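You operate a simulated robot arm through the tools that you are given. There is no shell and no other tool. Be economical: measure what you need, move in short steps, check, and stop when the job is done.

You run a simulated two-armed robot. Do the job below in one go: nothing can be reset, and whatever is moved stays where it is left.

TASK
Open the hood, put the cloth from the shelf at the end of the belt in the inside of the washer rack and shut the hood again. Put the green bag on the top of the short belt away on the island bench. Fetch the water jug and set it on top of the carton on the top of the short belt. Put the bag labelled "peas" from the top of the short belt on the near rail table on the hall side. Put the blue scoop on the top of the sauce table away on the top of the wash table. Take the probe from the top of the sauce table and leave it on the shelf under the side table. Do these in any order. Set down upright: water jug.

It is judged by the outcome, as a careful person would: the job done as asked, and still so three seconds after it is handed in. It fails if anything else is knocked over, pushed out of place, dropped, spilled or broken. Flat cloth is picked up by pressing the open fingertips on it (5 to 10 N) and closing them slowly along it; thin cloth reads only 2 to 8 mm in the jaws.

THE ROBOT
Two 7-joint arms with two-finger parallel grippers on one trunk, on a base that drives. Base frame: it is fixed to the floor where the robot stands at the start and does not move with it; the origin is under the middle of the robot, x ahead of it, y to its left, z up. Lengths are in m, angles in rad, forces in N, time in s.
The left shoulder is at the start at [0.05, 0.209, 1.271], the right one opposite. With the tool pointing down near the work surface each hand reaches from about 0.1 to 0.84 m from the robot's upright axis, wherever it stands, measured 20 degrees to its own side. Places, roughly: bag [-2.75, 1.5, 1]; blue scoop (19x7x4 cm) [-3.1, 0.9, 0.9]; carton [-2.25, 1.75, 1]; cloth (10x8x3 cm) [-1.3, 2, 0.7]; green bag [-1.75, 1.75, 1]; hood [0.9, 0.1, 1.2]; inside of the washer rack [0.9, 0.1, 0.9]; island bench [-2.9, -2.8, 0.9]; near rail table on the hall side [-5, -0.5, 0.7]; probe [-3, 0.75, 1]; shelf under the side table [-3.7, 2.5, 0.3]; top of the wash table [0.7, 0.8, 0.9]; water jug [-2, 1.75, 1]. Payload 4.4 kg a hand.
The tool frame of a hand sits at the grasp point between the pads (the TCP): z along the fingers, y along the line on which they close. The tips reach 0.023 m beyond it. The gripper opens to 0.094 m. The fingers are 0.038 m wide and 0.01 m thick; the gripper's body (0.054 by 0.096 m) begins 0.039 m behind the TCP.
Orientation is that of the tool frame in the base frame, as a unit quaternion [x, y, z, w]. With the fingers straight down and closing along the base's y, the tool's x points along the base's -x, its y along +y and its z along -z.

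THE INTERFACE
- The arms move only by the tool jog_arm. It takes "left_commands", "right_commands" or both (then of equal length, played together; a hand with none holds still); each is a list of rows, each a list of 7 numbers: the shift along the tool's x, y, z in units of 100 mm (1.0 is 100 mm), then the turn, a rotation vector about the tool's x, y, z in units of 45 degrees (1.0 is 45 degrees), then the gripper command, from -1 (shut) to 1 (fully open), values between in proportion. In form: [[x, y, z, wx, wy, wz, claw], ...]. A call has 1 to 8 rows; each row is the pose to reach, as a shift and turn from the pose commanded when the call began, along the tool's axes at that moment. A call with a number of a shift or a turn outside -1 to 1 is refused whole. Each row takes 0.2 s and may step no farther than 0.05 m and 0.15 rad from the row before; otherwise, or with a gripper value out of range, the whole call is refused. A pose out of reach is approached as far as the arm can. The call stops where the force on the tool passes 40 N (or 10 N more than at its start, if that is more) or the arm is blocked; 0.2 s more then pass. The fingers move at their own pace (about 0.108 m/s each) and stop on an object; they squeeze with about 25 N. The grip force told is the motor's: it shows also when the fingers shut on nothing. Time passes only in rows, and 0.2 s behind the last, so rows that repeat a pose let the fingers close. It gives the time, the measured TCP pose, the force on the tool (base axes), the opening and the grip force at its end, in the units of the frame above (readings bear some noise), with the torque about the TCP (base axes, N m) and any sound that the robot's microphone picked up.
- Cameras (640 x 400 px; columns grow to the right, rows downward): "scene" is now at [0.1588, 0.0144, 1.4759]; the picture's right is [0.17, -0.99, 0.00], its down [-0.24, -0.04, -0.97] and it looks along [0.95, 0.17, -0.25] (base axes); focal length 214 px, centre (320, 200). "left" rides on the left gripper at [0.086, -0.016, -0.074] in its tool frame; the picture's right is [0.18, 0.98, 0.00], its down [-0.58, 0.11, -0.81] and it looks along [-0.79, 0.15, 0.59] (tool axes); focal length 243 px, centre (320, 200). "right" rides on the right gripper at [0.086, 0.016, -0.075] in its tool frame; the picture's right is [-0.18, 0.98, 0.00], its down [-0.58, -0.11, -0.81] and it looks along [-0.79, -0.15, 0.59] (tool axes); focal length 243 px, centre (320, 200). There is no depth. A picture from a camera that has moved, and an enlarged one, comes with that camera's place and axes in the base frame and with its lens.
- camera(camera): a new picture of that camera. No time passes.
- lift_body(by): slides the trunk up (or, below 0, down) by that many m; the arms and the scene camera ride with it, the base frame stays. It gives what a move gives, with no picture.
- base_move(legs): drives the robot by 1 to 6 legs, each [ahead, left, turn to the left] in m, m and rad, along the robot's own axes; the way and the turn of a leg run together, so that a leg with both is an arc; at most 1.5 m and 3.142 rad a leg. The arms and the cameras ride along, it lands a little off, and it stops where it bumps. It gives what a move gives.
- head_to(pan, tilt): turns the head with the scene camera to pan (to the left, within 1.396 rad either way) and tilt (down, from -0.506 to 1.204), counted from straight ahead of the robot. It gives what a move gives.
- close_up(camera, box): a new picture of the part [left, top, right, bottom] of that camera's present view, enlarged. No time passes.
- job_done(): hands the job in; it is judged then, once.

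Go step by step. Nothing tells you exact positions but the pictures and the camera data: compare them with the known pose of the tool, close in by small moves and look again before you grip or let go. The budget is 207 turns and 210 pictures, counting those below and the enlarged ones. Unless the task says otherwise, let go and move clear before handing in, and close with one line.

The tools are called after "Emit:" by a JSON object that holds its "fn" and its "kwargs". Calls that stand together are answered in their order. jog_arm: Moves the arms, as the interface text tells. Its arguments: {"type":"object","properties":{"left_commands":{"type":"array","items":{"type":"array","items":{"type":"number"}}},"right_commands":{"type":"array","items":{"type":"array","items":{"type":"number"}}}},"required":[]} The other tools are called the same way: lift_body (by) slides the trunk up or down; base_move (legs) drives the base; head_to (pan, tilt) turns the head that bears the scene camera; camera (camera) takes a picture; close_up (camera, box) takes an enlarged picture of a part of a camera's view; job_done () hands the job in.

At the start:

```text
clock: 0.0
left_tcp_pos: [0.5441, 0.4519, 1.4427]
left_tcp_rot: [-0.001, 1.0, -0.001, 0.0]
left_wrist_force: [-0.6, -0.2, 0.4]
left_moment: [-0.04, 0.01, 0.0]
left_gripper_width: 0.094
left_grasp_force: 0.0
right_tcp_pos: [0.35, -0.05, 1.5031]
right_tcp_rot: [-0.001, 1.0, 0.0, 0.0]
right_wrist_force: [0.0, 0.1, -0.1]
right_moment: [0.0, -0.01, 0.03]
right_gripper_width: 0.094
right_grasp_force: 0.2
trunk travel left (down, up): [-0.35, 0.213]
robot x, y, heading: [0.0015, 0.0008, -0.005]
head pan, tilt: [0.171, 0.25]
```

scene: 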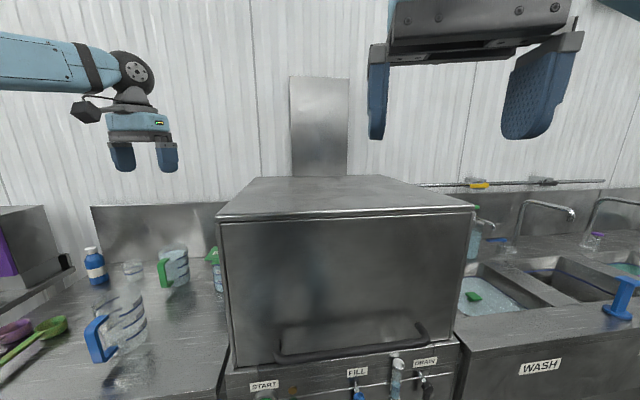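
right: 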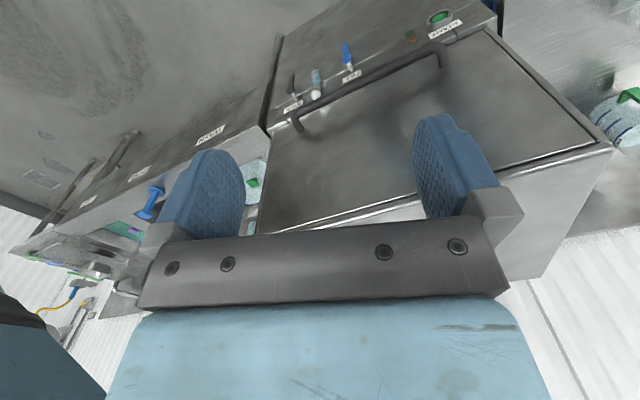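
left: 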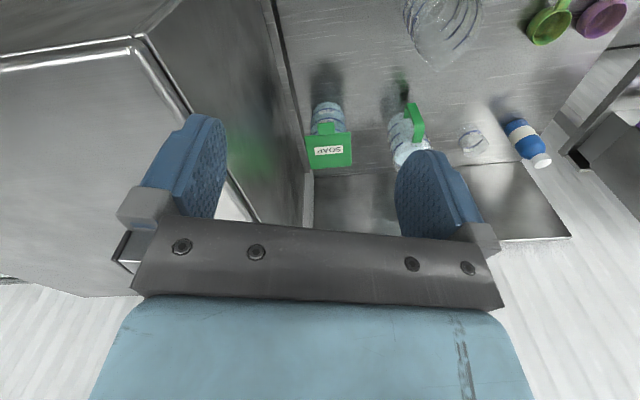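

I see the washer with its hood shut and its handle at the front bottom edge. First I look closer at the hood and around the room.

Emit:
{"fn": "head_to", "kwargs": {"pan": 0.0, "tilt": 0.6}}

Emit:
{"fn": "camera", "kwargs": {"camera": "scene"}}

Emit:
{"fn": "head_to", "kwargs": {"pan": 1.39, "tilt": 0.3}}

Emit:
{"fn": "camera", "kwargs": {"camera": "scene"}}

Emit:
{"fn": "head_to", "kwargs": {"pan": -1.39, "tilt": 0.3}}

Emit:
{"fn": "camera", "kwargs": {"camera": "scene"}}

```text
clock: 0.8
left_tcp_pos: [0.5458, 0.4516, 1.4434]
left_tcp_rot: [0.0, 1.0, 0.0, 0.0]
left_wrist_force: [0.4, 0.2, -0.4]
left_moment: [-0.01, -0.01, -0.04]
left_gripper_width: 0.094
left_grasp_force: 0.1
right_tcp_pos: [0.3509, -0.0506, 1.5022]
right_tcp_rot: [0.0, 1.0, 0.0, 0.0]
right_wrist_force: [-0.8, 0.2, 0.1]
right_moment: [-0.05, -0.01, -0.01]
right_gripper_width: 0.0943
right_grasp_force: 0.0
trunk travel left (down, up): [-0.35, 0.213]
robot x, y, heading: [0.0017, 0.0053, 0.003]
head pan, tilt: [0.0, 0.6]
```

```text
206 pictures are left
camera scene: at [0.1552, -0.0015, 1.4437], right [0.0, -1.0, 0.0], down [-0.56, 0.0, -0.83], along [0.83, 0.0, -0.56], focal length 214 px, centre (320, 200)
```

scene: 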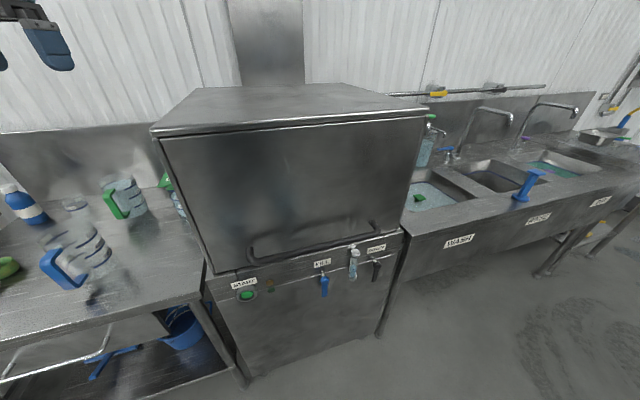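

```text
clock: 2.4
left_tcp_pos: [0.546, 0.4515, 1.4431]
left_tcp_rot: [0.0, 1.0, 0.0, 0.0]
left_wrist_force: [0.0, 0.4, -0.5]
left_moment: [-0.04, -0.01, 0.01]
left_gripper_width: 0.0943
left_grasp_force: 0.0
right_tcp_pos: [0.3507, -0.0507, 1.5035]
right_tcp_rot: [0.0, 1.0, -0.001, -0.001]
right_wrist_force: [-0.2, -0.6, 0.5]
right_moment: [0.01, -0.04, 0.01]
right_gripper_width: 0.0943
right_grasp_force: 0.1
trunk travel left (down, up): [-0.35, 0.213]
robot x, y, heading: [0.0001, -0.0013, -0.002]
head pan, tilt: [1.389, 0.3]
```

```text
205 pictures are left
camera scene: at [0.0837, 0.0903, 1.4711], right [0.98, -0.18, 0.0], down [-0.05, -0.29, -0.96], along [0.17, 0.94, -0.3], focal length 214 px, centre (320, 200)
```

scene: 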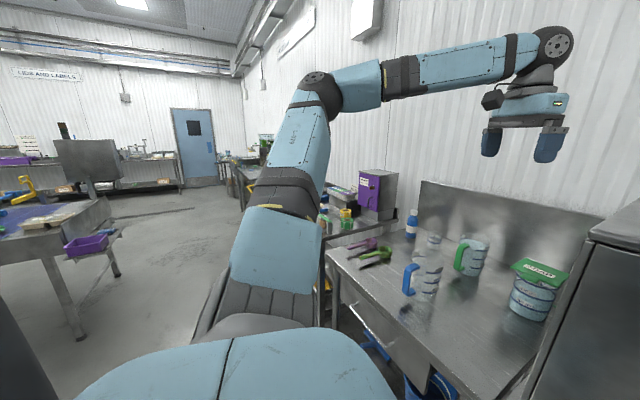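

```text
clock: 4.8
left_tcp_pos: [0.5455, 0.4517, 1.4442]
left_tcp_rot: [0.0, 1.0, 0.0, 0.0]
left_wrist_force: [-1.1, 1.0, 0.4]
left_moment: [0.0, 0.0, -0.01]
left_gripper_width: 0.0939
left_grasp_force: 0.0
right_tcp_pos: [0.3505, -0.0504, 1.5028]
right_tcp_rot: [0.0, 1.0, 0.0, 0.0]
right_wrist_force: [0.2, 0.2, 0.0]
right_moment: [0.02, 0.01, 0.0]
right_gripper_width: 0.0941
right_grasp_force: 0.1
trunk travel left (down, up): [-0.35, 0.213]
robot x, y, heading: [0.0009, 0.0003, 0.004]
head pan, tilt: [-1.389, 0.3]
```

```text
204 pictures are left
camera scene: at [0.0837, -0.0933, 1.4711], right [-0.98, -0.18, 0.0], down [-0.05, 0.29, -0.96], along [0.17, -0.94, -0.3], focal length 214 px, centre (320, 200)
```

scene: 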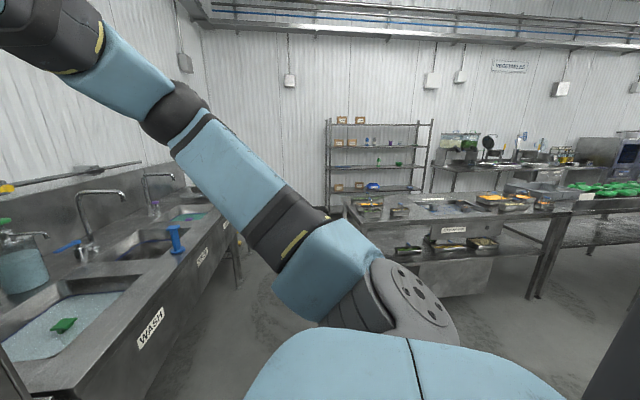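

Emit:
{"fn": "base_move", "kwargs": {"legs": [[0, 0, 0.3]]}}

Emit:
{"fn": "head_to", "kwargs": {"pan": 0.0, "tilt": 0.6}}

Emit:
{"fn": "close_up", "kwargs": {"camera": "scene", "box": [160, 60, 480, 260]}}

Emit:
{"fn": "camera", "kwargs": {"camera": "right"}}

```text
clock: 6.2
left_tcp_pos: [0.3874, 0.5924, 1.4434]
left_tcp_rot: [-0.15, 0.989, 0.0, -0.001]
left_wrist_force: [0.3, -0.1, 0.8]
left_moment: [0.02, -0.02, -0.04]
left_gripper_width: 0.0941
left_grasp_force: 0.0
right_tcp_pos: [0.3502, 0.054, 1.5014]
right_tcp_rot: [-0.15, 0.989, 0.001, -0.001]
right_wrist_force: [0.2, -0.6, -0.4]
right_moment: [-0.02, 0.01, 0.0]
right_gripper_width: 0.0939
right_grasp_force: 0.0
trunk travel left (down, up): [-0.35, 0.213]
robot x, y, heading: [0.0001, 0.0002, 0.303]
head pan, tilt: [-1.389, 0.3]
```

```text
clock: 7.7
left_tcp_pos: [0.3881, 0.5935, 1.442]
left_tcp_rot: [-0.151, 0.989, 0.0, 0.0]
left_wrist_force: [-0.4, 0.0, 0.3]
left_moment: [0.01, 0.02, 0.0]
left_gripper_width: 0.0944
left_grasp_force: 0.0
right_tcp_pos: [0.3491, 0.0549, 1.5026]
right_tcp_rot: [-0.15, 0.989, 0.0, 0.001]
right_wrist_force: [-0.2, -0.2, 0.7]
right_moment: [0.02, -0.02, 0.02]
right_gripper_width: 0.0941
right_grasp_force: 0.0
trunk travel left (down, up): [-0.35, 0.213]
robot x, y, heading: [0.001, -0.0002, 0.297]
head pan, tilt: [0.0, 0.6]
```

```text
2.00 times, centred on (320, 160) of scene
camera zoom: at [0.1483, 0.0444, 1.4437], right [0.3, -0.96, 0.0], down [-0.54, -0.17, -0.83], along [0.79, 0.24, -0.56], focal length 429 px, centre (320, 280)
```

zoom: 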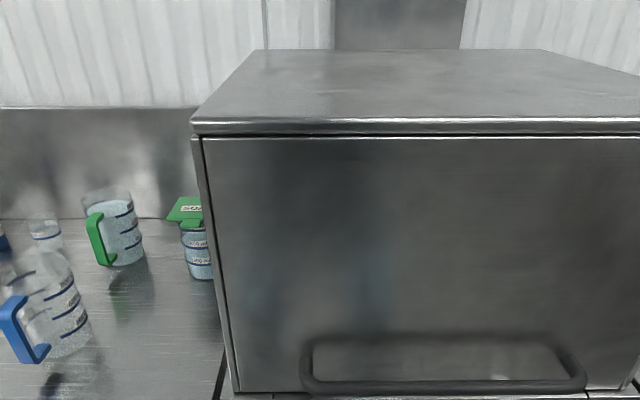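

```text
202 pictures are left
camera right: at [0.2612, 0.0443, 1.5761], right [-0.11, 0.99, 0.0], down [0.59, 0.07, 0.81], along [0.8, 0.09, -0.59], focal length 243 px, centre (320, 200)
```

right: 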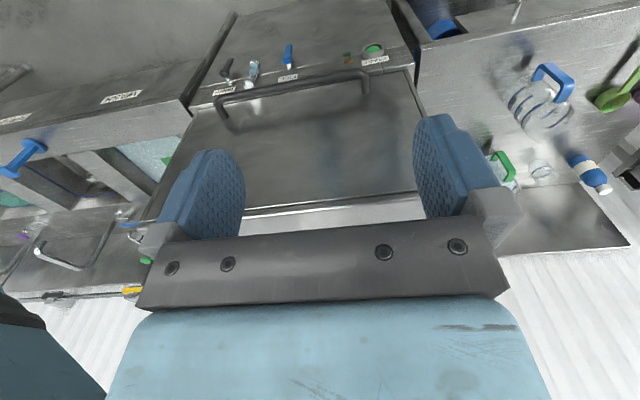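

Emit:
{"fn": "close_up", "kwargs": {"camera": "left", "box": [0, 0, 320, 200]}}

Emit:
{"fn": "head_to", "kwargs": {"pan": 0.0, "tilt": 0.9}}

Emit:
{"fn": "close_up", "kwargs": {"camera": "scene", "box": [220, 40, 540, 240]}}

```text
2.00 times, centred on (160, 100) of left
camera zoom: at [0.3087, 0.5507, 1.5177], right [-0.47, 0.88, 0.0], down [0.52, 0.28, 0.81], along [0.71, 0.38, -0.59], focal length 485 px, centre (640, 400)
```

zoom: 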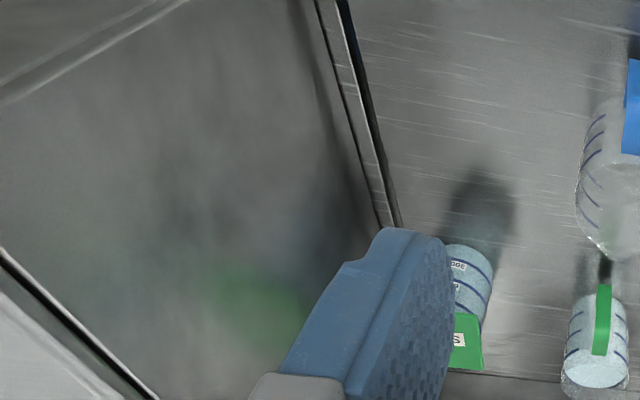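

```text
clock: 8.5
left_tcp_pos: [0.3876, 0.5919, 1.4435]
left_tcp_rot: [-0.15, 0.989, 0.0, 0.0]
left_wrist_force: [-0.3, -0.1, 0.5]
left_moment: [0.01, -0.02, -0.01]
left_gripper_width: 0.0943
left_grasp_force: 0.1
right_tcp_pos: [0.3507, 0.0538, 1.5026]
right_tcp_rot: [-0.15, 0.989, 0.0, 0.0]
right_wrist_force: [0.0, 0.0, -1.0]
right_moment: [0.01, -0.01, 0.0]
right_gripper_width: 0.0939
right_grasp_force: 0.1
trunk travel left (down, up): [-0.35, 0.213]
robot x, y, heading: [-0.0016, 0.0004, 0.304]
head pan, tilt: [0.0, 0.901]
```

```text
2.00 times, centred on (380, 140) of scene
camera zoom: at [0.136, 0.0407, 1.4189], right [0.3, -0.96, 0.0], down [-0.75, -0.23, -0.62], along [0.59, 0.18, -0.78], focal length 429 px, centre (200, 320)
```

zoom: 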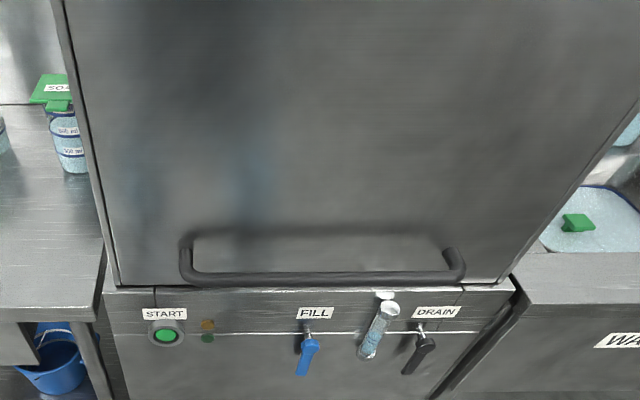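

Emit:
{"fn": "base_move", "kwargs": {"legs": [[-0.15, 0, 0]]}}

Emit:
{"fn": "jog_arm", "kwargs": {"right_commands": [[-0.2, -0.2, 0.2, 0, 0, 0, 1], [-0.4, -0.4, 0.4, 0, 0, 0, 1], [-0.6, -0.6, 0.6, 0, 0, 0, 1], [-0.8, -0.8, 0.8, 0, 0, 0, 1], [-1, -1, 1, 0, 0, 0, 1]]}}

Emit:
{"fn": "jog_arm", "kwargs": {"right_commands": [[0, 0, 0.14, -0.11, -0.11, 0.11, 1], [0, 0, 0.28, -0.22, -0.22, 0.22, 1], [0, 0, 0.42, -0.33, -0.33, 0.33, 1], [0, 0, 0.56, -0.44, -0.44, 0.44, 1], [0, 0, 0.7, -0.55, -0.55, 0.55, 1], [0, 0, 0.84, -0.66, -0.66, 0.66, 1], [0, 0, 1, -0.77, -0.77, 0.77, 1]]}}

Emit:
{"fn": "jog_arm", "kwargs": {"right_commands": [[0, 0, 0, -0.11, -0.11, 0.11, 1], [0, 0, 0, -0.22, -0.22, 0.22, 1], [0, 0, 0, -0.33, -0.33, 0.33, 1], [0, 0, 0, -0.44, -0.44, 0.44, 1], [0, 0, 0, -0.55, -0.55, 0.55, 1], [0, 0, 0, -0.66, -0.66, 0.66, 1], [0, 0, 0, -0.77, -0.77, 0.77, 1]]}}

Emit:
{"fn": "camera", "kwargs": {"camera": "scene"}}

Emit:
{"fn": "camera", "kwargs": {"camera": "right"}}

```text
clock: 9.9
left_tcp_pos: [0.2459, 0.5479, 1.4417]
left_tcp_rot: [-0.151, 0.989, 0.0, 0.0]
left_wrist_force: [-0.4, -0.5, -0.3]
left_moment: [-0.02, -0.01, -0.03]
left_gripper_width: 0.0939
left_grasp_force: 0.1
right_tcp_pos: [0.208, 0.0106, 1.503]
right_tcp_rot: [-0.15, 0.989, 0.0, 0.0]
right_wrist_force: [0.3, -0.1, 0.6]
right_moment: [-0.02, 0.02, 0.01]
right_gripper_width: 0.0938
right_grasp_force: 0.1
trunk travel left (down, up): [-0.35, 0.213]
robot x, y, heading: [-0.1439, -0.0449, 0.302]
head pan, tilt: [0.0, 0.901]
```

```text
clock: 11.1
left_tcp_pos: [0.2427, 0.5466, 1.4443]
left_tcp_rot: [-0.15, 0.989, 0.0, 0.0]
left_wrist_force: [0.5, -0.1, 0.6]
left_moment: [0.02, -0.02, -0.01]
left_gripper_width: 0.0941
left_grasp_force: 0.0
right_tcp_pos: [0.3316, -0.0565, 1.4012]
right_tcp_rot: [-0.149, 0.989, 0.001, 0.0]
right_wrist_force: [-0.5, 0.2, -0.2]
right_moment: [0.0, 0.0, -0.02]
right_gripper_width: 0.0942
right_grasp_force: 0.1
trunk travel left (down, up): [-0.35, 0.213]
robot x, y, heading: [-0.1476, -0.0453, 0.299]
head pan, tilt: [0.0, 0.901]
```

```text
clock: 12.7
left_tcp_pos: [0.2429, 0.5477, 1.4433]
left_tcp_rot: [-0.15, 0.989, 0.001, -0.001]
left_wrist_force: [0.0, -1.2, 0.2]
left_moment: [0.01, 0.0, 0.02]
left_gripper_width: 0.0938
left_grasp_force: 0.0
right_tcp_pos: [0.3318, -0.0549, 1.3025]
right_tcp_rot: [0.157, 0.898, 0.332, 0.242]
right_wrist_force: [0.6, 0.2, 0.2]
right_moment: [-0.01, 0.0, 0.04]
right_gripper_width: 0.0938
right_grasp_force: 0.0
trunk travel left (down, up): [-0.35, 0.213]
robot x, y, heading: [-0.1454, -0.0448, 0.299]
head pan, tilt: [0.0, 0.901]
```

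```text
clock: 14.3
left_tcp_pos: [0.2421, 0.5512, 1.441]
left_tcp_rot: [-0.15, 0.989, -0.001, 0.0]
left_wrist_force: [1.0, 0.7, -0.5]
left_moment: [-0.03, 0.05, -0.01]
left_gripper_width: 0.0939
left_grasp_force: 0.1
right_tcp_pos: [0.3436, -0.0399, 1.3049]
right_tcp_rot: [0.42, 0.568, 0.569, 0.421]
right_wrist_force: [-0.1, -0.5, 1.0]
right_moment: [-0.03, 0.07, -0.01]
right_gripper_width: 0.0941
right_grasp_force: 0.1
right hand out of reach, approached as far as the arm can: row 3, 4, 5, 6, 7
trunk travel left (down, up): [-0.35, 0.213]
robot x, y, heading: [-0.1414, -0.0439, 0.298]
head pan, tilt: [0.0, 0.901]
```

```text
199 pictures are left
camera scene: at [-0.0085, -0.001, 1.4192], right [0.3, -0.96, 0.0], down [-0.75, -0.23, -0.62], along [0.59, 0.18, -0.78], focal length 214 px, centre (320, 200)
```

scene: 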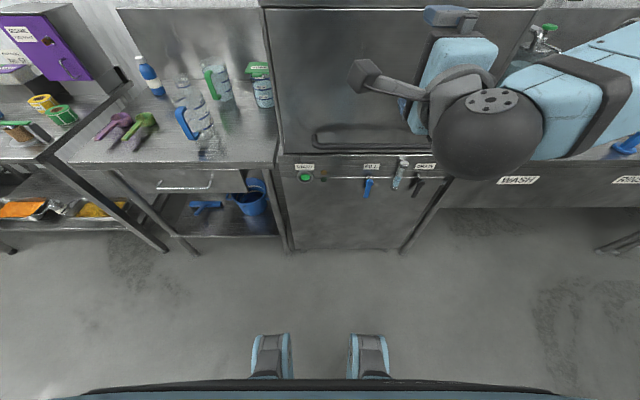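

```text
198 pictures are left
camera right: at [0.245, 0.0202, 1.3198], right [0.05, -0.18, 0.98], down [-0.6, -0.79, -0.11], along [0.8, -0.58, -0.15], focal length 243 px, centre (320, 200)
```

right: 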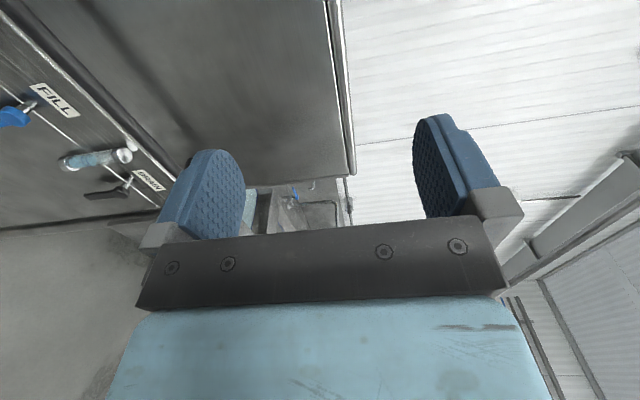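

Emit:
{"fn": "jog_arm", "kwargs": {"right_commands": [[-0.1, -0.3, 0, 0, 0, 0, 1], [-0.2, -0.6, 0, 0, 0, 0, 1], [-0.3, -1, 0, 0, 0, 0, 1]]}}

Emit:
{"fn": "jog_arm", "kwargs": {"right_commands": [[0, -0.35, 0, 0, 0, 0, 1], [0, -0.7, 0, 0, 0, 0, 1], [0, -1, 0, 0, 0, 0, 1]]}}

Emit:
{"fn": "jog_arm", "kwargs": {"right_commands": [[0, -0.35, 0, 0, 0, 0, 1], [0, -0.7, 0, 0, 0, 0, 1], [0, -1, 0, 0, 0, 0, 1]]}}

Emit:
{"fn": "camera", "kwargs": {"camera": "scene"}}

Emit:
{"fn": "camera", "kwargs": {"camera": "right"}}

```text
clock: 15.1
left_tcp_pos: [0.2431, 0.5491, 1.442]
left_tcp_rot: [-0.15, 0.989, 0.0, -0.002]
left_wrist_force: [1.6, 0.8, -0.4]
left_moment: [-0.01, 0.03, -0.01]
left_gripper_width: 0.0941
left_grasp_force: 0.0
right_tcp_pos: [0.3533, -0.058, 1.2051]
right_tcp_rot: [0.42, 0.569, 0.568, 0.421]
right_wrist_force: [0.1, -0.1, -1.3]
right_moment: [-0.02, 0.01, 0.0]
right_gripper_width: 0.0941
right_grasp_force: 0.1
right hand out of reach, approached as far as the arm can: row 1, 2, 3
trunk travel left (down, up): [-0.35, 0.213]
robot x, y, heading: [-0.1447, -0.0453, 0.299]
head pan, tilt: [0.0, 0.901]
```

```text
clock: 15.9
left_tcp_pos: [0.2428, 0.5469, 1.4431]
left_tcp_rot: [-0.151, 0.989, 0.0, 0.0]
left_wrist_force: [-0.5, -0.7, 0.1]
left_moment: [0.0, 0.03, -0.01]
left_gripper_width: 0.0944
left_grasp_force: 0.2
right_tcp_pos: [0.3317, -0.0275, 1.1234]
right_tcp_rot: [0.422, 0.568, 0.568, 0.42]
right_wrist_force: [0.2, -0.9, 0.4]
right_moment: [-0.03, -0.01, -0.02]
right_gripper_width: 0.0938
right_grasp_force: 0.2
right hand out of reach, approached as far as the arm can: row 1, 2, 3
trunk travel left (down, up): [-0.35, 0.213]
robot x, y, heading: [-0.1436, -0.0463, 0.302]
head pan, tilt: [0.0, 0.901]
```

```text
clock: 16.7
left_tcp_pos: [0.2435, 0.548, 1.4432]
left_tcp_rot: [-0.151, 0.989, 0.0, 0.0]
left_wrist_force: [-0.1, 0.2, -0.7]
left_moment: [0.01, 0.01, 0.02]
left_gripper_width: 0.0936
left_grasp_force: 0.0
right_tcp_pos: [0.3199, 0.0086, 1.0575]
right_tcp_rot: [0.422, 0.57, 0.567, 0.419]
right_wrist_force: [-0.8, -0.1, 0.8]
right_moment: [0.0, -0.01, 0.01]
right_gripper_width: 0.0942
right_grasp_force: 0.1
right hand out of reach, approached as far as the arm can: row 1, 2, 3
trunk travel left (down, up): [-0.35, 0.213]
robot x, y, heading: [-0.143, -0.0446, 0.305]
head pan, tilt: [0.0, 0.901]
```

```text
197 pictures are left
camera scene: at [-0.0078, -0.0037, 1.4189], right [0.3, -0.95, 0.0], down [-0.75, -0.23, -0.62], along [0.59, 0.18, -0.78], focal length 214 px, centre (320, 200)
```

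scene: 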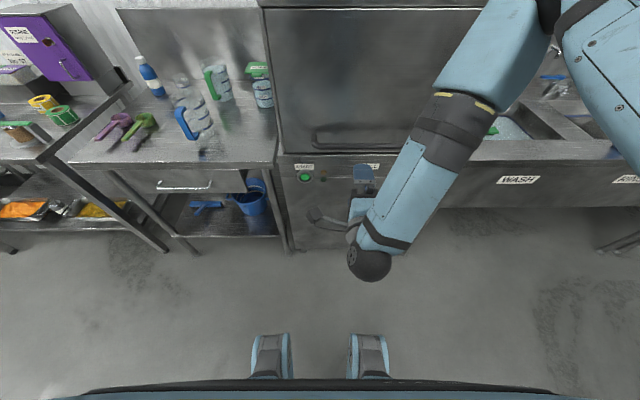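

```text
196 pictures are left
camera right: at [0.2214, 0.0685, 1.0729], right [0.06, -0.18, 0.98], down [-0.6, -0.79, -0.1], along [0.8, -0.59, -0.15], focal length 243 px, centre (320, 200)
```

right: 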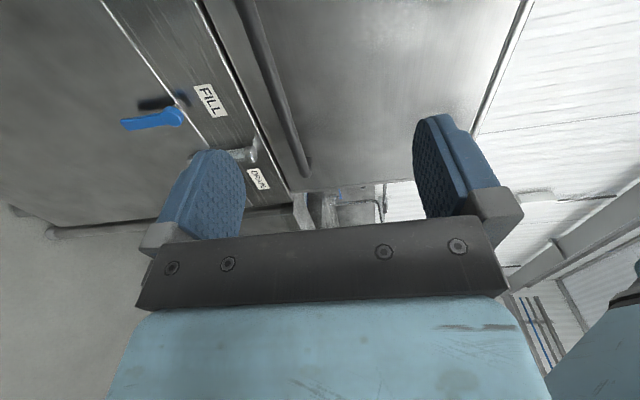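

Emit:
{"fn": "jog_arm", "kwargs": {"right_commands": [[0, 0.35, 0, 0, 0, 0, 1], [0, 0.7, 0, 0, 0, 0, 1], [0, 1, 0, 0, 0, 0, 1]]}}

Emit:
{"fn": "jog_arm", "kwargs": {"right_commands": [[0, 0.35, 0, 0, 0, 0, 1], [0, 0.7, 0, 0, 0, 0, 1], [0, 1, 0, 0, 0, 0, 1]]}}

Emit:
{"fn": "lift_body", "kwargs": {"by": -0.3}}

Emit:
{"fn": "camera", "kwargs": {"camera": "scene"}}

Emit:
{"fn": "camera", "kwargs": {"camera": "right"}}

```text
clock: 17.5
left_tcp_pos: [0.243, 0.5471, 1.4423]
left_tcp_rot: [-0.151, 0.989, 0.001, 0.0]
left_wrist_force: [0.3, 0.1, 1.0]
left_moment: [0.01, -0.04, -0.03]
left_gripper_width: 0.0942
left_grasp_force: 0.0
right_tcp_pos: [0.3177, 0.0049, 1.1584]
right_tcp_rot: [0.42, 0.569, 0.569, 0.419]
right_wrist_force: [0.4, -0.2, 0.1]
right_moment: [-0.01, 0.0, -0.01]
right_gripper_width: 0.0939
right_grasp_force: 0.0
trunk travel left (down, up): [-0.35, 0.213]
robot x, y, heading: [-0.1459, -0.0487, 0.299]
head pan, tilt: [0.0, 0.901]
```

```text
clock: 18.3
left_tcp_pos: [0.2432, 0.5484, 1.4437]
left_tcp_rot: [-0.151, 0.989, 0.001, 0.0]
left_wrist_force: [0.0, 0.4, 0.4]
left_moment: [0.01, 0.03, 0.03]
left_gripper_width: 0.0942
left_grasp_force: 0.1
right_tcp_pos: [0.3189, 0.0055, 1.2583]
right_tcp_rot: [0.419, 0.569, 0.57, 0.419]
right_wrist_force: [0.1, -0.5, 0.6]
right_moment: [0.0, 0.03, 0.0]
right_gripper_width: 0.0938
right_grasp_force: 0.0
trunk travel left (down, up): [-0.35, 0.213]
robot x, y, heading: [-0.1421, -0.0458, 0.299]
head pan, tilt: [0.0, 0.901]
```

```text
clock: 21.3
left_tcp_pos: [0.2425, 0.548, 1.1424]
left_tcp_rot: [-0.15, 0.989, 0.0, 0.0]
left_wrist_force: [-0.6, 0.4, -0.6]
left_moment: [-0.01, -0.04, -0.02]
left_gripper_width: 0.0937
left_grasp_force: 0.0
right_tcp_pos: [0.3172, 0.0062, 0.9576]
right_tcp_rot: [0.42, 0.569, 0.569, 0.419]
right_wrist_force: [-0.3, -0.2, -0.2]
right_moment: [-0.03, 0.0, -0.01]
right_gripper_width: 0.0939
right_grasp_force: 0.1
trunk travel left (down, up): [-0.05, 0.513]
robot x, y, heading: [-0.1429, -0.0453, 0.302]
head pan, tilt: [0.0, 0.901]
```

```text
195 pictures are left
camera scene: at [-0.008, -0.0039, 1.1189], right [0.3, -0.95, 0.0], down [-0.75, -0.23, -0.62], along [0.59, 0.18, -0.78], focal length 214 px, centre (320, 200)
```

scene: 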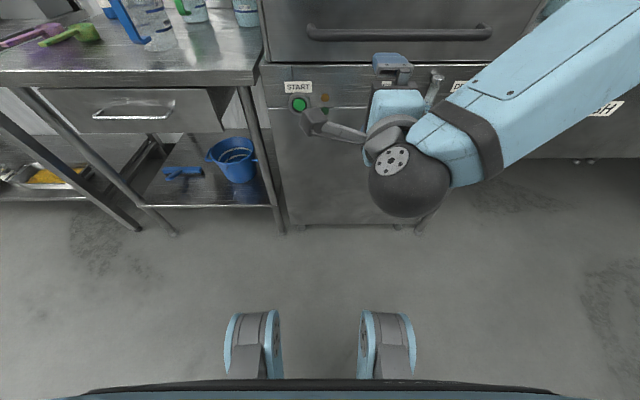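

```text
194 pictures are left
camera right: at [0.2207, 0.066, 0.9728], right [0.05, -0.18, 0.98], down [-0.6, -0.79, -0.11], along [0.8, -0.58, -0.15], focal length 243 px, centre (320, 200)
```

right: 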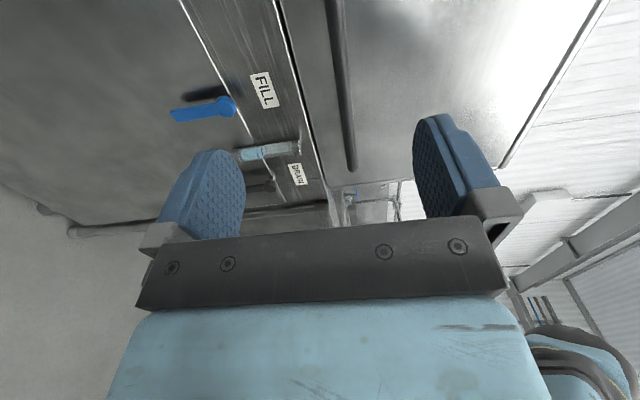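

Emit:
{"fn": "jog_arm", "kwargs": {"right_commands": [[-0.2, 0, 0.25, 0, 0, 0, 1], [-0.4, 0.05, 0.5, 0, 0, 0, 1], [-0.6, 0.1, 0.75, 0, 0, 0, 1], [-0.8, 0.12, 1, 0, 0, 0, 1]]}}

Emit:
{"fn": "jog_arm", "kwargs": {"right_commands": [[0, 0, 0.25, 0, 0, 0, 1], [0, 0, 0.5, 0, 0, 0, 1], [0, 0, 0.75, 0, 0, 0, 1], [0, 0, 1, 0, 0, 0, 1]]}}

Emit:
{"fn": "camera", "kwargs": {"camera": "scene"}}

Emit:
{"fn": "camera", "kwargs": {"camera": "right"}}

```text
clock: 22.3
left_tcp_pos: [0.2413, 0.5484, 1.1426]
left_tcp_rot: [-0.15, 0.989, 0.0, 0.0]
left_wrist_force: [-1.0, 0.7, -0.8]
left_moment: [-0.01, 0.01, 0.02]
left_gripper_width: 0.0941
left_grasp_force: 0.1
right_tcp_pos: [0.4363, -0.04, 0.9696]
right_tcp_rot: [0.42, 0.569, 0.568, 0.42]
right_wrist_force: [0.2, 0.3, 0.4]
right_moment: [-0.01, -0.01, 0.02]
right_gripper_width: 0.094
right_grasp_force: 0.1
trunk travel left (down, up): [-0.05, 0.513]
robot x, y, heading: [-0.1457, -0.0449, 0.306]
head pan, tilt: [0.0, 0.901]
```

```text
clock: 23.3
left_tcp_pos: [0.243, 0.5484, 1.1422]
left_tcp_rot: [-0.15, 0.989, 0.0, 0.0]
left_wrist_force: [0.1, -0.2, -0.2]
left_moment: [0.02, 0.05, -0.01]
left_gripper_width: 0.0942
left_grasp_force: 0.0
right_tcp_pos: [0.5286, 0.0005, 0.9781]
right_tcp_rot: [0.423, 0.57, 0.565, 0.42]
right_wrist_force: [-0.3, 0.5, 0.0]
right_moment: [0.03, 0.01, 0.01]
right_gripper_width: 0.0939
right_grasp_force: 0.1
right hand out of reach, approached as far as the arm can: row 1, 2, 3, 4
trunk travel left (down, up): [-0.05, 0.513]
robot x, y, heading: [-0.1451, -0.0425, 0.307]
head pan, tilt: [0.0, 0.901]
```

```text
193 pictures are left
camera scene: at [-0.0075, -0.0038, 1.1188], right [0.3, -0.95, 0.0], down [-0.75, -0.23, -0.62], along [0.59, 0.18, -0.78], focal length 214 px, centre (320, 200)
```

scene: 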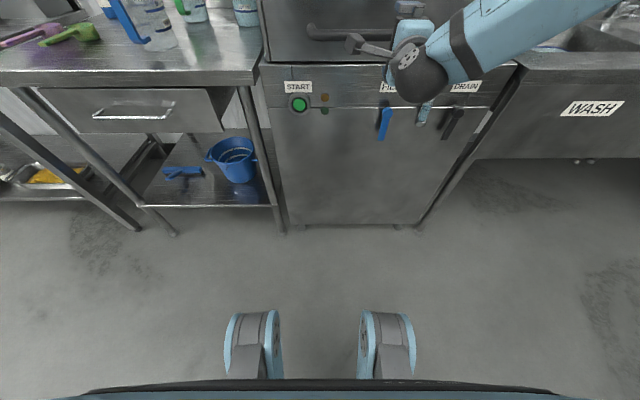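

```text
192 pictures are left
camera right: at [0.431, 0.0617, 0.9944], right [0.06, -0.17, 0.98], down [-0.61, -0.79, -0.1], along [0.79, -0.59, -0.15], focal length 243 px, centre (320, 200)
```

right: 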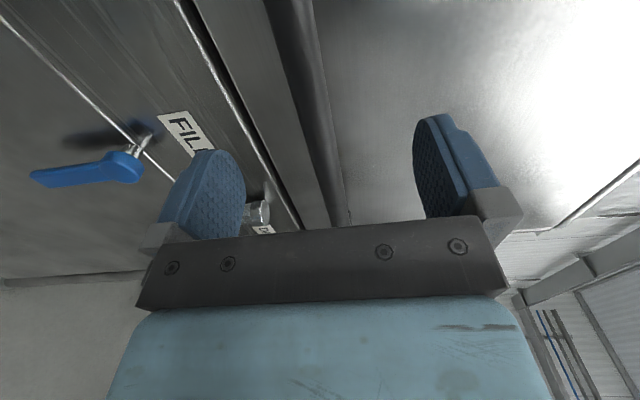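

Emit:
{"fn": "base_move", "kwargs": {"legs": [[0.085, 0, 0]]}}

Emit:
{"fn": "camera", "kwargs": {"camera": "right"}}

Emit:
{"fn": "close_up", "kwargs": {"camera": "scene", "box": [260, 0, 580, 200]}}

```text
clock: 24.4
left_tcp_pos: [0.3245, 0.5721, 1.1422]
left_tcp_rot: [-0.15, 0.989, 0.0, -0.001]
left_wrist_force: [0.4, 0.5, 0.3]
left_moment: [0.0, 0.02, -0.02]
left_gripper_width: 0.0943
left_grasp_force: 0.1
right_tcp_pos: [0.6103, 0.0255, 0.9779]
right_tcp_rot: [0.424, 0.569, 0.565, 0.42]
right_wrist_force: [0.4, -0.6, -0.8]
right_moment: [0.0, 0.04, -0.03]
right_gripper_width: 0.0939
right_grasp_force: 0.1
trunk travel left (down, up): [-0.05, 0.513]
robot x, y, heading: [-0.0625, -0.0184, 0.3]
head pan, tilt: [0.0, 0.901]
```

```text
191 pictures are left
camera right: at [0.5115, 0.0862, 0.9942], right [0.06, -0.17, 0.98], down [-0.61, -0.79, -0.1], along [0.79, -0.59, -0.15], focal length 243 px, centre (320, 200)
```

right: 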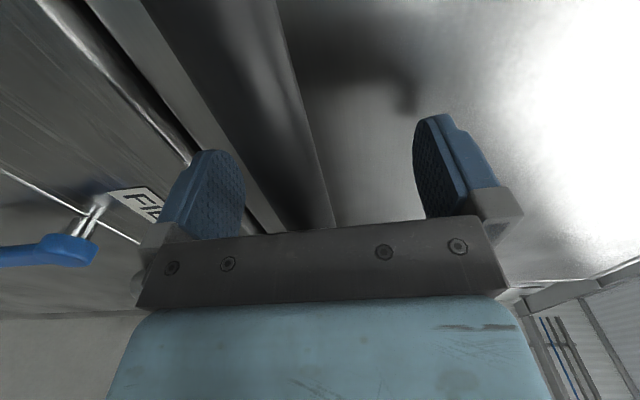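

```text
2.00 times, centred on (420, 100) of scene
camera zoom: at [0.0733, 0.0212, 1.1187], right [0.3, -0.96, 0.0], down [-0.75, -0.23, -0.62], along [0.59, 0.18, -0.78], focal length 429 px, centre (120, 400)
```

zoom: 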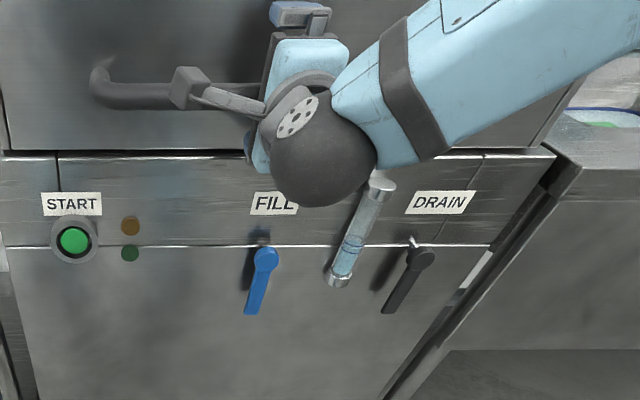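

Emit:
{"fn": "jog_arm", "kwargs": {"right_commands": [[0, -0.12, 0, 0, 0, 0, 1], [0, -0.12, 0, 0, 0, 0, 0.3], [0, -0.12, 0, 0, 0, 0, -0.3], [0, -0.12, 0, 0, 0, 0, -1], [0, -0.12, 0, 0, 0, 0, -1], [0, -0.12, 0, 0, 0, 0, -1]]}}

Emit:
{"fn": "camera", "kwargs": {"camera": "right"}}

```text
clock: 26.0
left_tcp_pos: [0.3231, 0.5723, 1.1433]
left_tcp_rot: [-0.149, 0.989, 0.0, 0.001]
left_wrist_force: [-0.2, -0.4, 0.6]
left_moment: [0.03, -0.02, -0.02]
left_gripper_width: 0.0942
left_grasp_force: 0.0
right_tcp_pos: [0.6076, 0.0264, 0.9723]
right_tcp_rot: [0.425, 0.566, 0.565, 0.424]
right_wrist_force: [-4.4, -1.5, 7.1]
right_moment: [-0.39, -0.08, -0.09]
right_gripper_width: 0.0218
right_grasp_force: 45.0
trunk travel left (down, up): [-0.05, 0.513]
robot x, y, heading: [-0.064, -0.0242, 0.301]
head pan, tilt: [0.0, 0.901]
stopped in row 6 (right hand): the force on the tool passed its limit at 41 N (the readings are from after the stop); the commanded pose is now the measured one
```

```text
189 pictures are left
camera right: at [0.5103, 0.0886, 0.9884], right [0.05, -0.18, 0.98], down [-0.61, -0.78, -0.11], along [0.79, -0.6, -0.15], focal length 243 px, centre (320, 200)
```

right: 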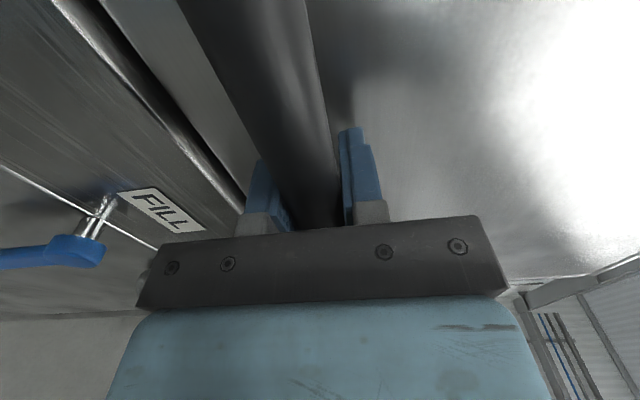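

Emit:
{"fn": "jog_arm", "kwargs": {"right_commands": [[0, 0.1, 0, 0, 0, 0, -1], [0, 0.2, 0, 0, 0, 0, -1], [0, 0.3, 0, 0, 0, 0, -1]]}}

Emit:
{"fn": "camera", "kwargs": {"camera": "scene"}}

```text
clock: 26.8
left_tcp_pos: [0.3244, 0.5715, 1.1439]
left_tcp_rot: [-0.149, 0.989, 0.0, 0.0]
left_wrist_force: [-0.2, -0.2, 0.2]
left_moment: [-0.02, -0.02, 0.0]
left_gripper_width: 0.0942
left_grasp_force: 0.0
right_tcp_pos: [0.6084, 0.0261, 1.0026]
right_tcp_rot: [0.426, 0.566, 0.565, 0.423]
right_wrist_force: [-13.5, -4.1, -5.1]
right_moment: [-0.31, -0.15, 1.16]
right_gripper_width: 0.0217
right_grasp_force: 44.7
trunk travel left (down, up): [-0.05, 0.513]
robot x, y, heading: [-0.0633, -0.0159, 0.301]
head pan, tilt: [0.0, 0.901]
```

```text
188 pictures are left
camera scene: at [0.072, 0.0206, 1.1191], right [0.3, -0.96, 0.0], down [-0.75, -0.23, -0.62], along [0.59, 0.18, -0.78], focal length 214 px, centre (320, 200)
```

scene: 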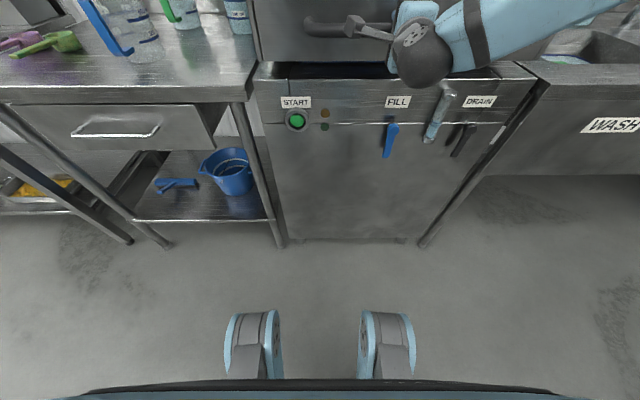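

Emit:
{"fn": "jog_arm", "kwargs": {"right_commands": [[0, 0.1, 0, 0, 0, 0, -1], [0, 0.2, 0, 0, 0, 0, -1], [0, 0.3, 0, 0, 0, 0, -1], [0, 0.4, 0, 0, 0, 0, -1]]}}

Emit:
{"fn": "head_to", "kwargs": {"pan": 0, "tilt": 0.2}}

Emit:
{"fn": "camera", "kwargs": {"camera": "scene"}}

```text
clock: 27.8
left_tcp_pos: [0.3225, 0.5725, 1.1433]
left_tcp_rot: [-0.15, 0.989, 0.001, 0.001]
left_wrist_force: [0.0, -0.1, 0.2]
left_moment: [0.03, -0.01, -0.03]
left_gripper_width: 0.0941
left_grasp_force: 0.0
right_tcp_pos: [0.6091, 0.0275, 1.0433]
right_tcp_rot: [0.426, 0.566, 0.565, 0.423]
right_wrist_force: [-14.1, -2.2, -6.1]
right_moment: [-0.25, -0.16, 0.86]
right_gripper_width: 0.0215
right_grasp_force: 45.4
trunk travel left (down, up): [-0.05, 0.513]
robot x, y, heading: [-0.0634, -0.0202, 0.305]
head pan, tilt: [0.0, 0.901]
```

```text
clock: 28.9
left_tcp_pos: [0.323, 0.5719, 1.143]
left_tcp_rot: [-0.15, 0.989, 0.0, 0.001]
left_wrist_force: [0.3, 0.8, 0.0]
left_moment: [0.02, 0.0, -0.02]
left_gripper_width: 0.0938
left_grasp_force: 0.0
right_tcp_pos: [0.6074, 0.0268, 1.0425]
right_tcp_rot: [0.426, 0.566, 0.566, 0.423]
right_wrist_force: [-7.0, 0.8, 4.8]
right_moment: [-0.43, -0.03, 1.16]
right_gripper_width: 0.0217
right_grasp_force: 45.5
trunk travel left (down, up): [-0.05, 0.513]
robot x, y, heading: [-0.0615, -0.0205, 0.302]
head pan, tilt: [0.0, 0.201]
```

```text
187 pictures are left
camera scene: at [0.0885, 0.0264, 1.1807], right [0.3, -0.96, 0.0], down [-0.19, -0.06, -0.98], along [0.94, 0.29, -0.2], focal length 214 px, centre (320, 200)
```

scene: 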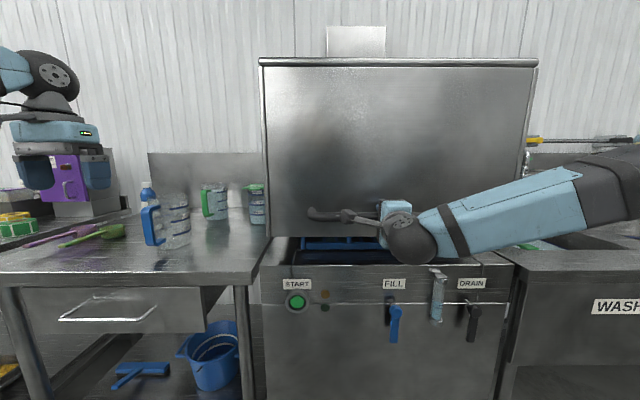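

Emit:
{"fn": "lift_body", "kwargs": {"by": 0.15}}

Emit:
{"fn": "lift_body", "kwargs": {"by": 0.15}}

Emit:
{"fn": "camera", "kwargs": {"camera": "scene"}}

```text
clock: 30.6
left_tcp_pos: [0.3234, 0.5735, 1.2932]
left_tcp_rot: [-0.151, 0.989, 0.0, 0.0]
left_wrist_force: [0.1, 0.0, 0.4]
left_moment: [0.03, 0.0, 0.01]
left_gripper_width: 0.094
left_grasp_force: 0.0
right_tcp_pos: [0.6087, 0.0287, 1.1926]
right_tcp_rot: [0.425, 0.565, 0.565, 0.424]
right_wrist_force: [-5.4, 0.9, 1.0]
right_moment: [-0.63, 0.0, 1.12]
right_gripper_width: 0.0218
right_grasp_force: 44.6
trunk travel left (down, up): [-0.2, 0.363]
robot x, y, heading: [-0.0625, -0.019, 0.298]
head pan, tilt: [0.0, 0.201]
```

```text
clock: 32.4
left_tcp_pos: [0.3239, 0.5726, 1.4428]
left_tcp_rot: [-0.15, 0.989, 0.0, 0.0]
left_wrist_force: [-0.4, 0.5, -0.6]
left_moment: [0.03, 0.0, 0.03]
left_gripper_width: 0.094
left_grasp_force: 0.1
right_tcp_pos: [0.6077, 0.0273, 1.3419]
right_tcp_rot: [0.426, 0.565, 0.565, 0.424]
right_wrist_force: [-1.8, 1.3, 2.7]
right_moment: [-0.62, 0.11, 0.57]
right_gripper_width: 0.0219
right_grasp_force: 44.8
trunk travel left (down, up): [-0.35, 0.213]
robot x, y, heading: [-0.0613, -0.0236, 0.295]
head pan, tilt: [0.0, 0.201]
```

```text
186 pictures are left
camera scene: at [0.0889, 0.0266, 1.4807], right [0.3, -0.96, 0.0], down [-0.19, -0.06, -0.98], along [0.94, 0.29, -0.2], focal length 214 px, centre (320, 200)
```

scene: 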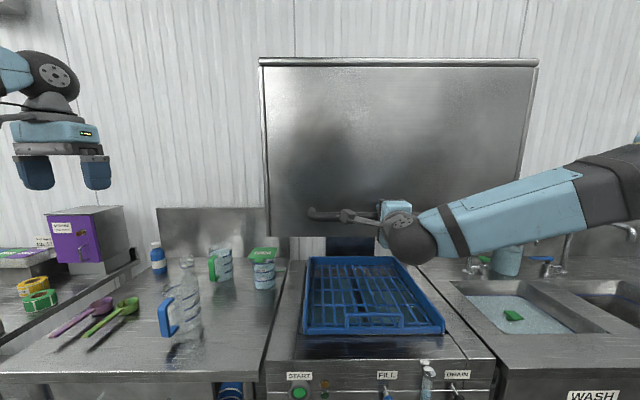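

Emit:
{"fn": "lift_body", "kwargs": {"by": 0.08}}

Emit:
{"fn": "jog_arm", "kwargs": {"right_commands": [[0, -0.15, 0, 0, 0, 0, -1], [0, -0.15, 0, 0, 0, 0, -0.4], [0, -0.15, 0, 0, 0, 0, -0.2]]}}

Emit:
{"fn": "camera", "kwargs": {"camera": "right"}}

```text
clock: 33.0
left_tcp_pos: [0.325, 0.5727, 1.4838]
left_tcp_rot: [-0.15, 0.989, 0.0, 0.0]
left_wrist_force: [0.2, 0.8, 0.3]
left_moment: [0.02, 0.0, -0.04]
left_gripper_width: 0.0938
left_grasp_force: 0.1
right_tcp_pos: [0.6071, 0.0281, 1.3729]
right_tcp_rot: [0.429, 0.573, 0.558, 0.419]
right_wrist_force: [2.7, 0.1, -5.1]
right_moment: [0.04, 0.22, 0.85]
right_gripper_width: 0.022
right_grasp_force: 45.0
trunk travel left (down, up): [-0.39, 0.174]
robot x, y, heading: [-0.0621, -0.0196, 0.3]
head pan, tilt: [0.0, 0.201]
stopped: the force on the tool passed its limit at 58 N (the readings are from after the stop); the commanded pose is now the measured one
```

```text
clock: 33.8
left_tcp_pos: [0.3239, 0.5734, 1.4835]
left_tcp_rot: [-0.15, 0.989, 0.0, 0.0]
left_wrist_force: [0.5, 0.1, -0.1]
left_moment: [-0.02, -0.01, -0.01]
left_gripper_width: 0.0939
left_grasp_force: 0.1
right_tcp_pos: [0.6071, 0.0263, 1.3581]
right_tcp_rot: [0.429, 0.571, 0.56, 0.42]
right_wrist_force: [0.2, 0.6, -0.2]
right_moment: [0.0, 0.02, -0.03]
right_gripper_width: 0.0377
right_grasp_force: 0.0
trunk travel left (down, up): [-0.39, 0.174]
robot x, y, heading: [-0.0667, -0.0178, 0.294]
head pan, tilt: [0.0, 0.201]
```

```text
185 pictures are left
camera right: at [0.5108, 0.0874, 1.3746], right [0.07, -0.17, 0.98], down [-0.61, -0.78, -0.09], along [0.79, -0.6, -0.16], focal length 243 px, centre (320, 200)
```

right: 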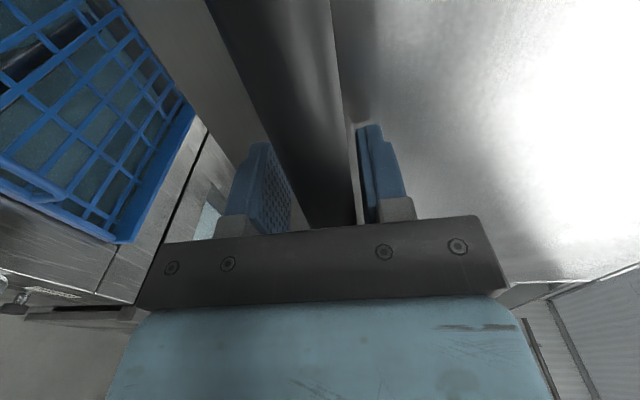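

Emit:
{"fn": "jog_arm", "kwargs": {"right_commands": [[0, 0, 0, 0, 0, 0, 0.2], [0, 0, 0, 0, 0, 0, 1], [0, 0, 0, 0, 0, 0, 1], [0, 0, 0, 0, 0, 0, 1]]}}

Emit:
{"fn": "base_move", "kwargs": {"legs": [[-0.3, 0, 0]]}}

Emit:
{"fn": "camera", "kwargs": {"camera": "scene"}}

```text
clock: 34.8
left_tcp_pos: [0.3245, 0.5722, 1.482]
left_tcp_rot: [-0.15, 0.989, 0.0, 0.0]
left_wrist_force: [-0.2, 0.6, -0.1]
left_moment: [-0.02, 0.04, 0.01]
left_gripper_width: 0.0942
left_grasp_force: 0.1
right_tcp_pos: [0.6079, 0.0267, 1.3584]
right_tcp_rot: [0.428, 0.572, 0.56, 0.42]
right_wrist_force: [0.2, 0.4, 0.4]
right_moment: [-0.03, -0.01, 0.0]
right_gripper_width: 0.094
right_grasp_force: 0.1
trunk travel left (down, up): [-0.39, 0.174]
robot x, y, heading: [-0.0608, -0.0196, 0.301]
head pan, tilt: [0.0, 0.201]
```

```text
clock: 36.9
left_tcp_pos: [0.0372, 0.4851, 1.4816]
left_tcp_rot: [-0.152, 0.988, 0.0, 0.0]
left_wrist_force: [-0.5, 0.3, 0.4]
left_moment: [-0.03, 0.0, 0.01]
left_gripper_width: 0.094
left_grasp_force: 0.0
right_tcp_pos: [0.3213, -0.0632, 1.3588]
right_tcp_rot: [0.43, 0.572, 0.559, 0.419]
right_wrist_force: [0.6, -0.7, -0.3]
right_moment: [-0.02, 0.02, 0.02]
right_gripper_width: 0.0939
right_grasp_force: 0.1
trunk travel left (down, up): [-0.39, 0.174]
robot x, y, heading: [-0.3494, -0.1126, 0.295]
head pan, tilt: [0.0, 0.201]
```

```text
184 pictures are left
camera scene: at [-0.1967, -0.0625, 1.5201], right [0.3, -0.96, 0.0], down [-0.19, -0.06, -0.98], along [0.94, 0.29, -0.2], focal length 214 px, centre (320, 200)
```

scene: 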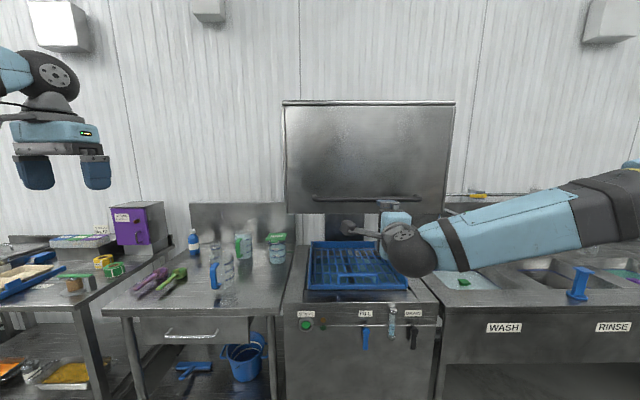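

Emit:
{"fn": "jog_arm", "kwargs": {"right_commands": [[0, 0, 0, 0.11, 0.11, -0.11, 1], [0, 0, 0, 0.22, 0.22, -0.22, 1], [0, 0, 0, 0.33, 0.33, -0.33, 1], [0, 0, 0, 0.44, 0.44, -0.44, 1], [0, 0, 0, 0.55, 0.55, -0.55, 1], [0, 0, 0, 0.66, 0.66, -0.66, 1], [0, 0, 0, 0.77, 0.77, -0.77, 1]]}}

Emit:
{"fn": "jog_arm", "kwargs": {"right_commands": [[0, 0, 0, 0.11, 0.11, -0.11, 1], [0, 0, 0, 0.22, 0.22, -0.22, 1], [0, 0, 0, 0.33, 0.33, -0.33, 1], [0, 0, 0, 0.44, 0.44, -0.44, 1], [0, 0, 0, 0.55, 0.55, -0.55, 1], [0, 0, 0, 0.66, 0.66, -0.66, 1], [0, 0, 0, 0.75, 0.75, -0.75, 1]]}}

Emit:
{"fn": "base_move", "kwargs": {"legs": [[0, 0, 1.2]]}}

Emit:
{"fn": "head_to", "kwargs": {"pan": 0, "tilt": 0.3}}

Emit:
{"fn": "camera", "kwargs": {"camera": "scene"}}

Emit:
{"fn": "head_to", "kwargs": {"pan": 1.2, "tilt": 0.3}}

Emit:
{"fn": "camera", "kwargs": {"camera": "scene"}}

```text
clock: 38.5
left_tcp_pos: [0.0371, 0.4845, 1.4828]
left_tcp_rot: [-0.151, 0.989, 0.0, 0.001]
left_wrist_force: [-1.0, -0.1, -0.2]
left_moment: [0.01, 0.01, 0.02]
left_gripper_width: 0.094
left_grasp_force: 0.1
right_tcp_pos: [0.3212, -0.0629, 1.358]
right_tcp_rot: [0.165, 0.902, 0.322, 0.235]
right_wrist_force: [0.8, -0.1, 0.6]
right_moment: [0.01, -0.03, 0.0]
right_gripper_width: 0.0941
right_grasp_force: 0.1
trunk travel left (down, up): [-0.39, 0.174]
robot x, y, heading: [-0.3517, -0.1086, 0.297]
head pan, tilt: [0.0, 0.201]
```

```text
clock: 40.1
left_tcp_pos: [0.0367, 0.4842, 1.4835]
left_tcp_rot: [-0.15, 0.989, 0.0, 0.0]
left_wrist_force: [-0.2, 0.9, 0.6]
left_moment: [0.0, 0.01, -0.04]
left_gripper_width: 0.094
left_grasp_force: 0.1
right_tcp_pos: [0.3209, -0.0623, 1.3575]
right_tcp_rot: [-0.134, 0.991, 0.007, -0.005]
right_wrist_force: [0.5, -0.1, 0.2]
right_moment: [0.0, -0.01, 0.04]
right_gripper_width: 0.094
right_grasp_force: 0.1
trunk travel left (down, up): [-0.39, 0.174]
robot x, y, heading: [-0.3489, -0.1061, 0.302]
head pan, tilt: [0.0, 0.201]
```

```text
clock: 43.5
left_tcp_pos: [-0.757, 0.4706, 1.4829]
left_tcp_rot: [-0.679, 0.734, 0.0, 0.0]
left_wrist_force: [0.1, -0.5, 0.8]
left_moment: [0.0, 0.01, 0.03]
left_gripper_width: 0.0938
left_grasp_force: 0.1
right_tcp_pos: [-0.1443, 0.5312, 1.3578]
right_tcp_rot: [-0.666, 0.746, 0.004, -0.007]
right_wrist_force: [0.4, -0.4, -0.3]
right_moment: [0.0, -0.04, -0.01]
right_gripper_width: 0.0938
right_grasp_force: 0.1
trunk travel left (down, up): [-0.39, 0.174]
robot x, y, heading: [-0.3468, -0.1116, 1.492]
head pan, tilt: [0.0, 0.201]
```

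```text
clock: 44.1
left_tcp_pos: [-0.7579, 0.4705, 1.4822]
left_tcp_rot: [-0.679, 0.734, 0.0, 0.0]
left_wrist_force: [0.0, 0.5, 0.5]
left_moment: [-0.01, -0.02, 0.02]
left_gripper_width: 0.0941
left_grasp_force: 0.1
right_tcp_pos: [-0.1439, 0.5312, 1.3578]
right_tcp_rot: [-0.666, 0.746, 0.004, -0.008]
right_wrist_force: [0.2, 0.5, -0.2]
right_moment: [-0.01, -0.01, -0.02]
right_gripper_width: 0.0941
right_grasp_force: 0.1
trunk travel left (down, up): [-0.39, 0.174]
robot x, y, heading: [-0.3498, -0.1097, 1.495]
head pan, tilt: [0.0, 0.3]
```

```text
183 pictures are left
camera scene: at [-0.3386, 0.0499, 1.511], right [1.0, -0.08, 0.0], down [-0.02, -0.29, -0.96], along [0.07, 0.95, -0.3], focal length 214 px, centre (320, 200)
```

scene: 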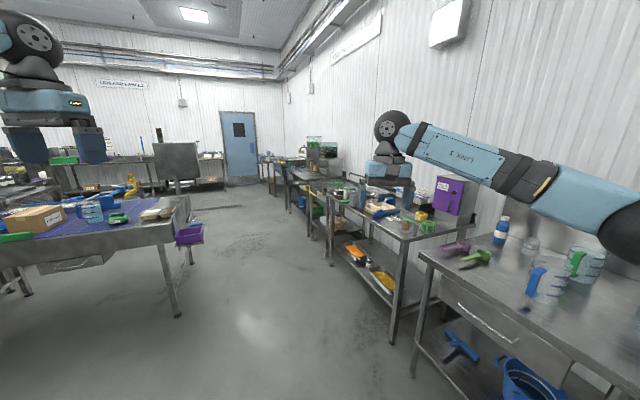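

```text
clock: 45.5
left_tcp_pos: [-0.7572, 0.4698, 1.4835]
left_tcp_rot: [-0.678, 0.735, 0.0, 0.0]
left_wrist_force: [0.1, 0.6, 1.2]
left_moment: [0.0, 0.0, 0.01]
left_gripper_width: 0.0938
left_grasp_force: 0.0
right_tcp_pos: [-0.1446, 0.5315, 1.3584]
right_tcp_rot: [-0.667, 0.745, 0.004, -0.007]
right_wrist_force: [-0.8, 0.1, -0.5]
right_moment: [0.01, -0.02, -0.04]
right_gripper_width: 0.094
right_grasp_force: 0.2
trunk travel left (down, up): [-0.39, 0.174]
robot x, y, heading: [-0.3495, -0.1094, 1.496]
head pan, tilt: [1.201, 0.3]
```

```text
182 pictures are left
camera scene: at [-0.4298, -0.0026, 1.511], right [0.43, 0.9, 0.0], down [0.27, -0.13, -0.96], along [-0.86, 0.41, -0.3], focal length 214 px, centre (320, 200)
```

scene: 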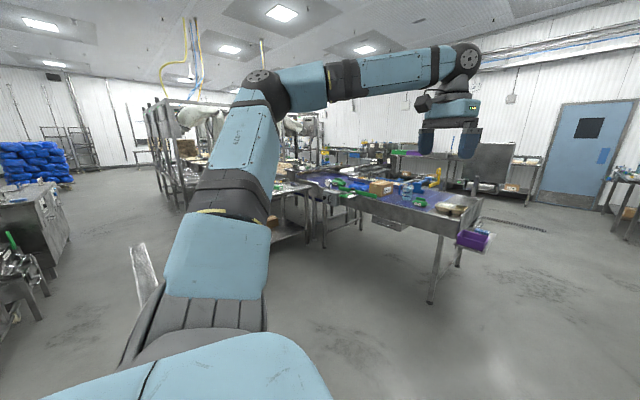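

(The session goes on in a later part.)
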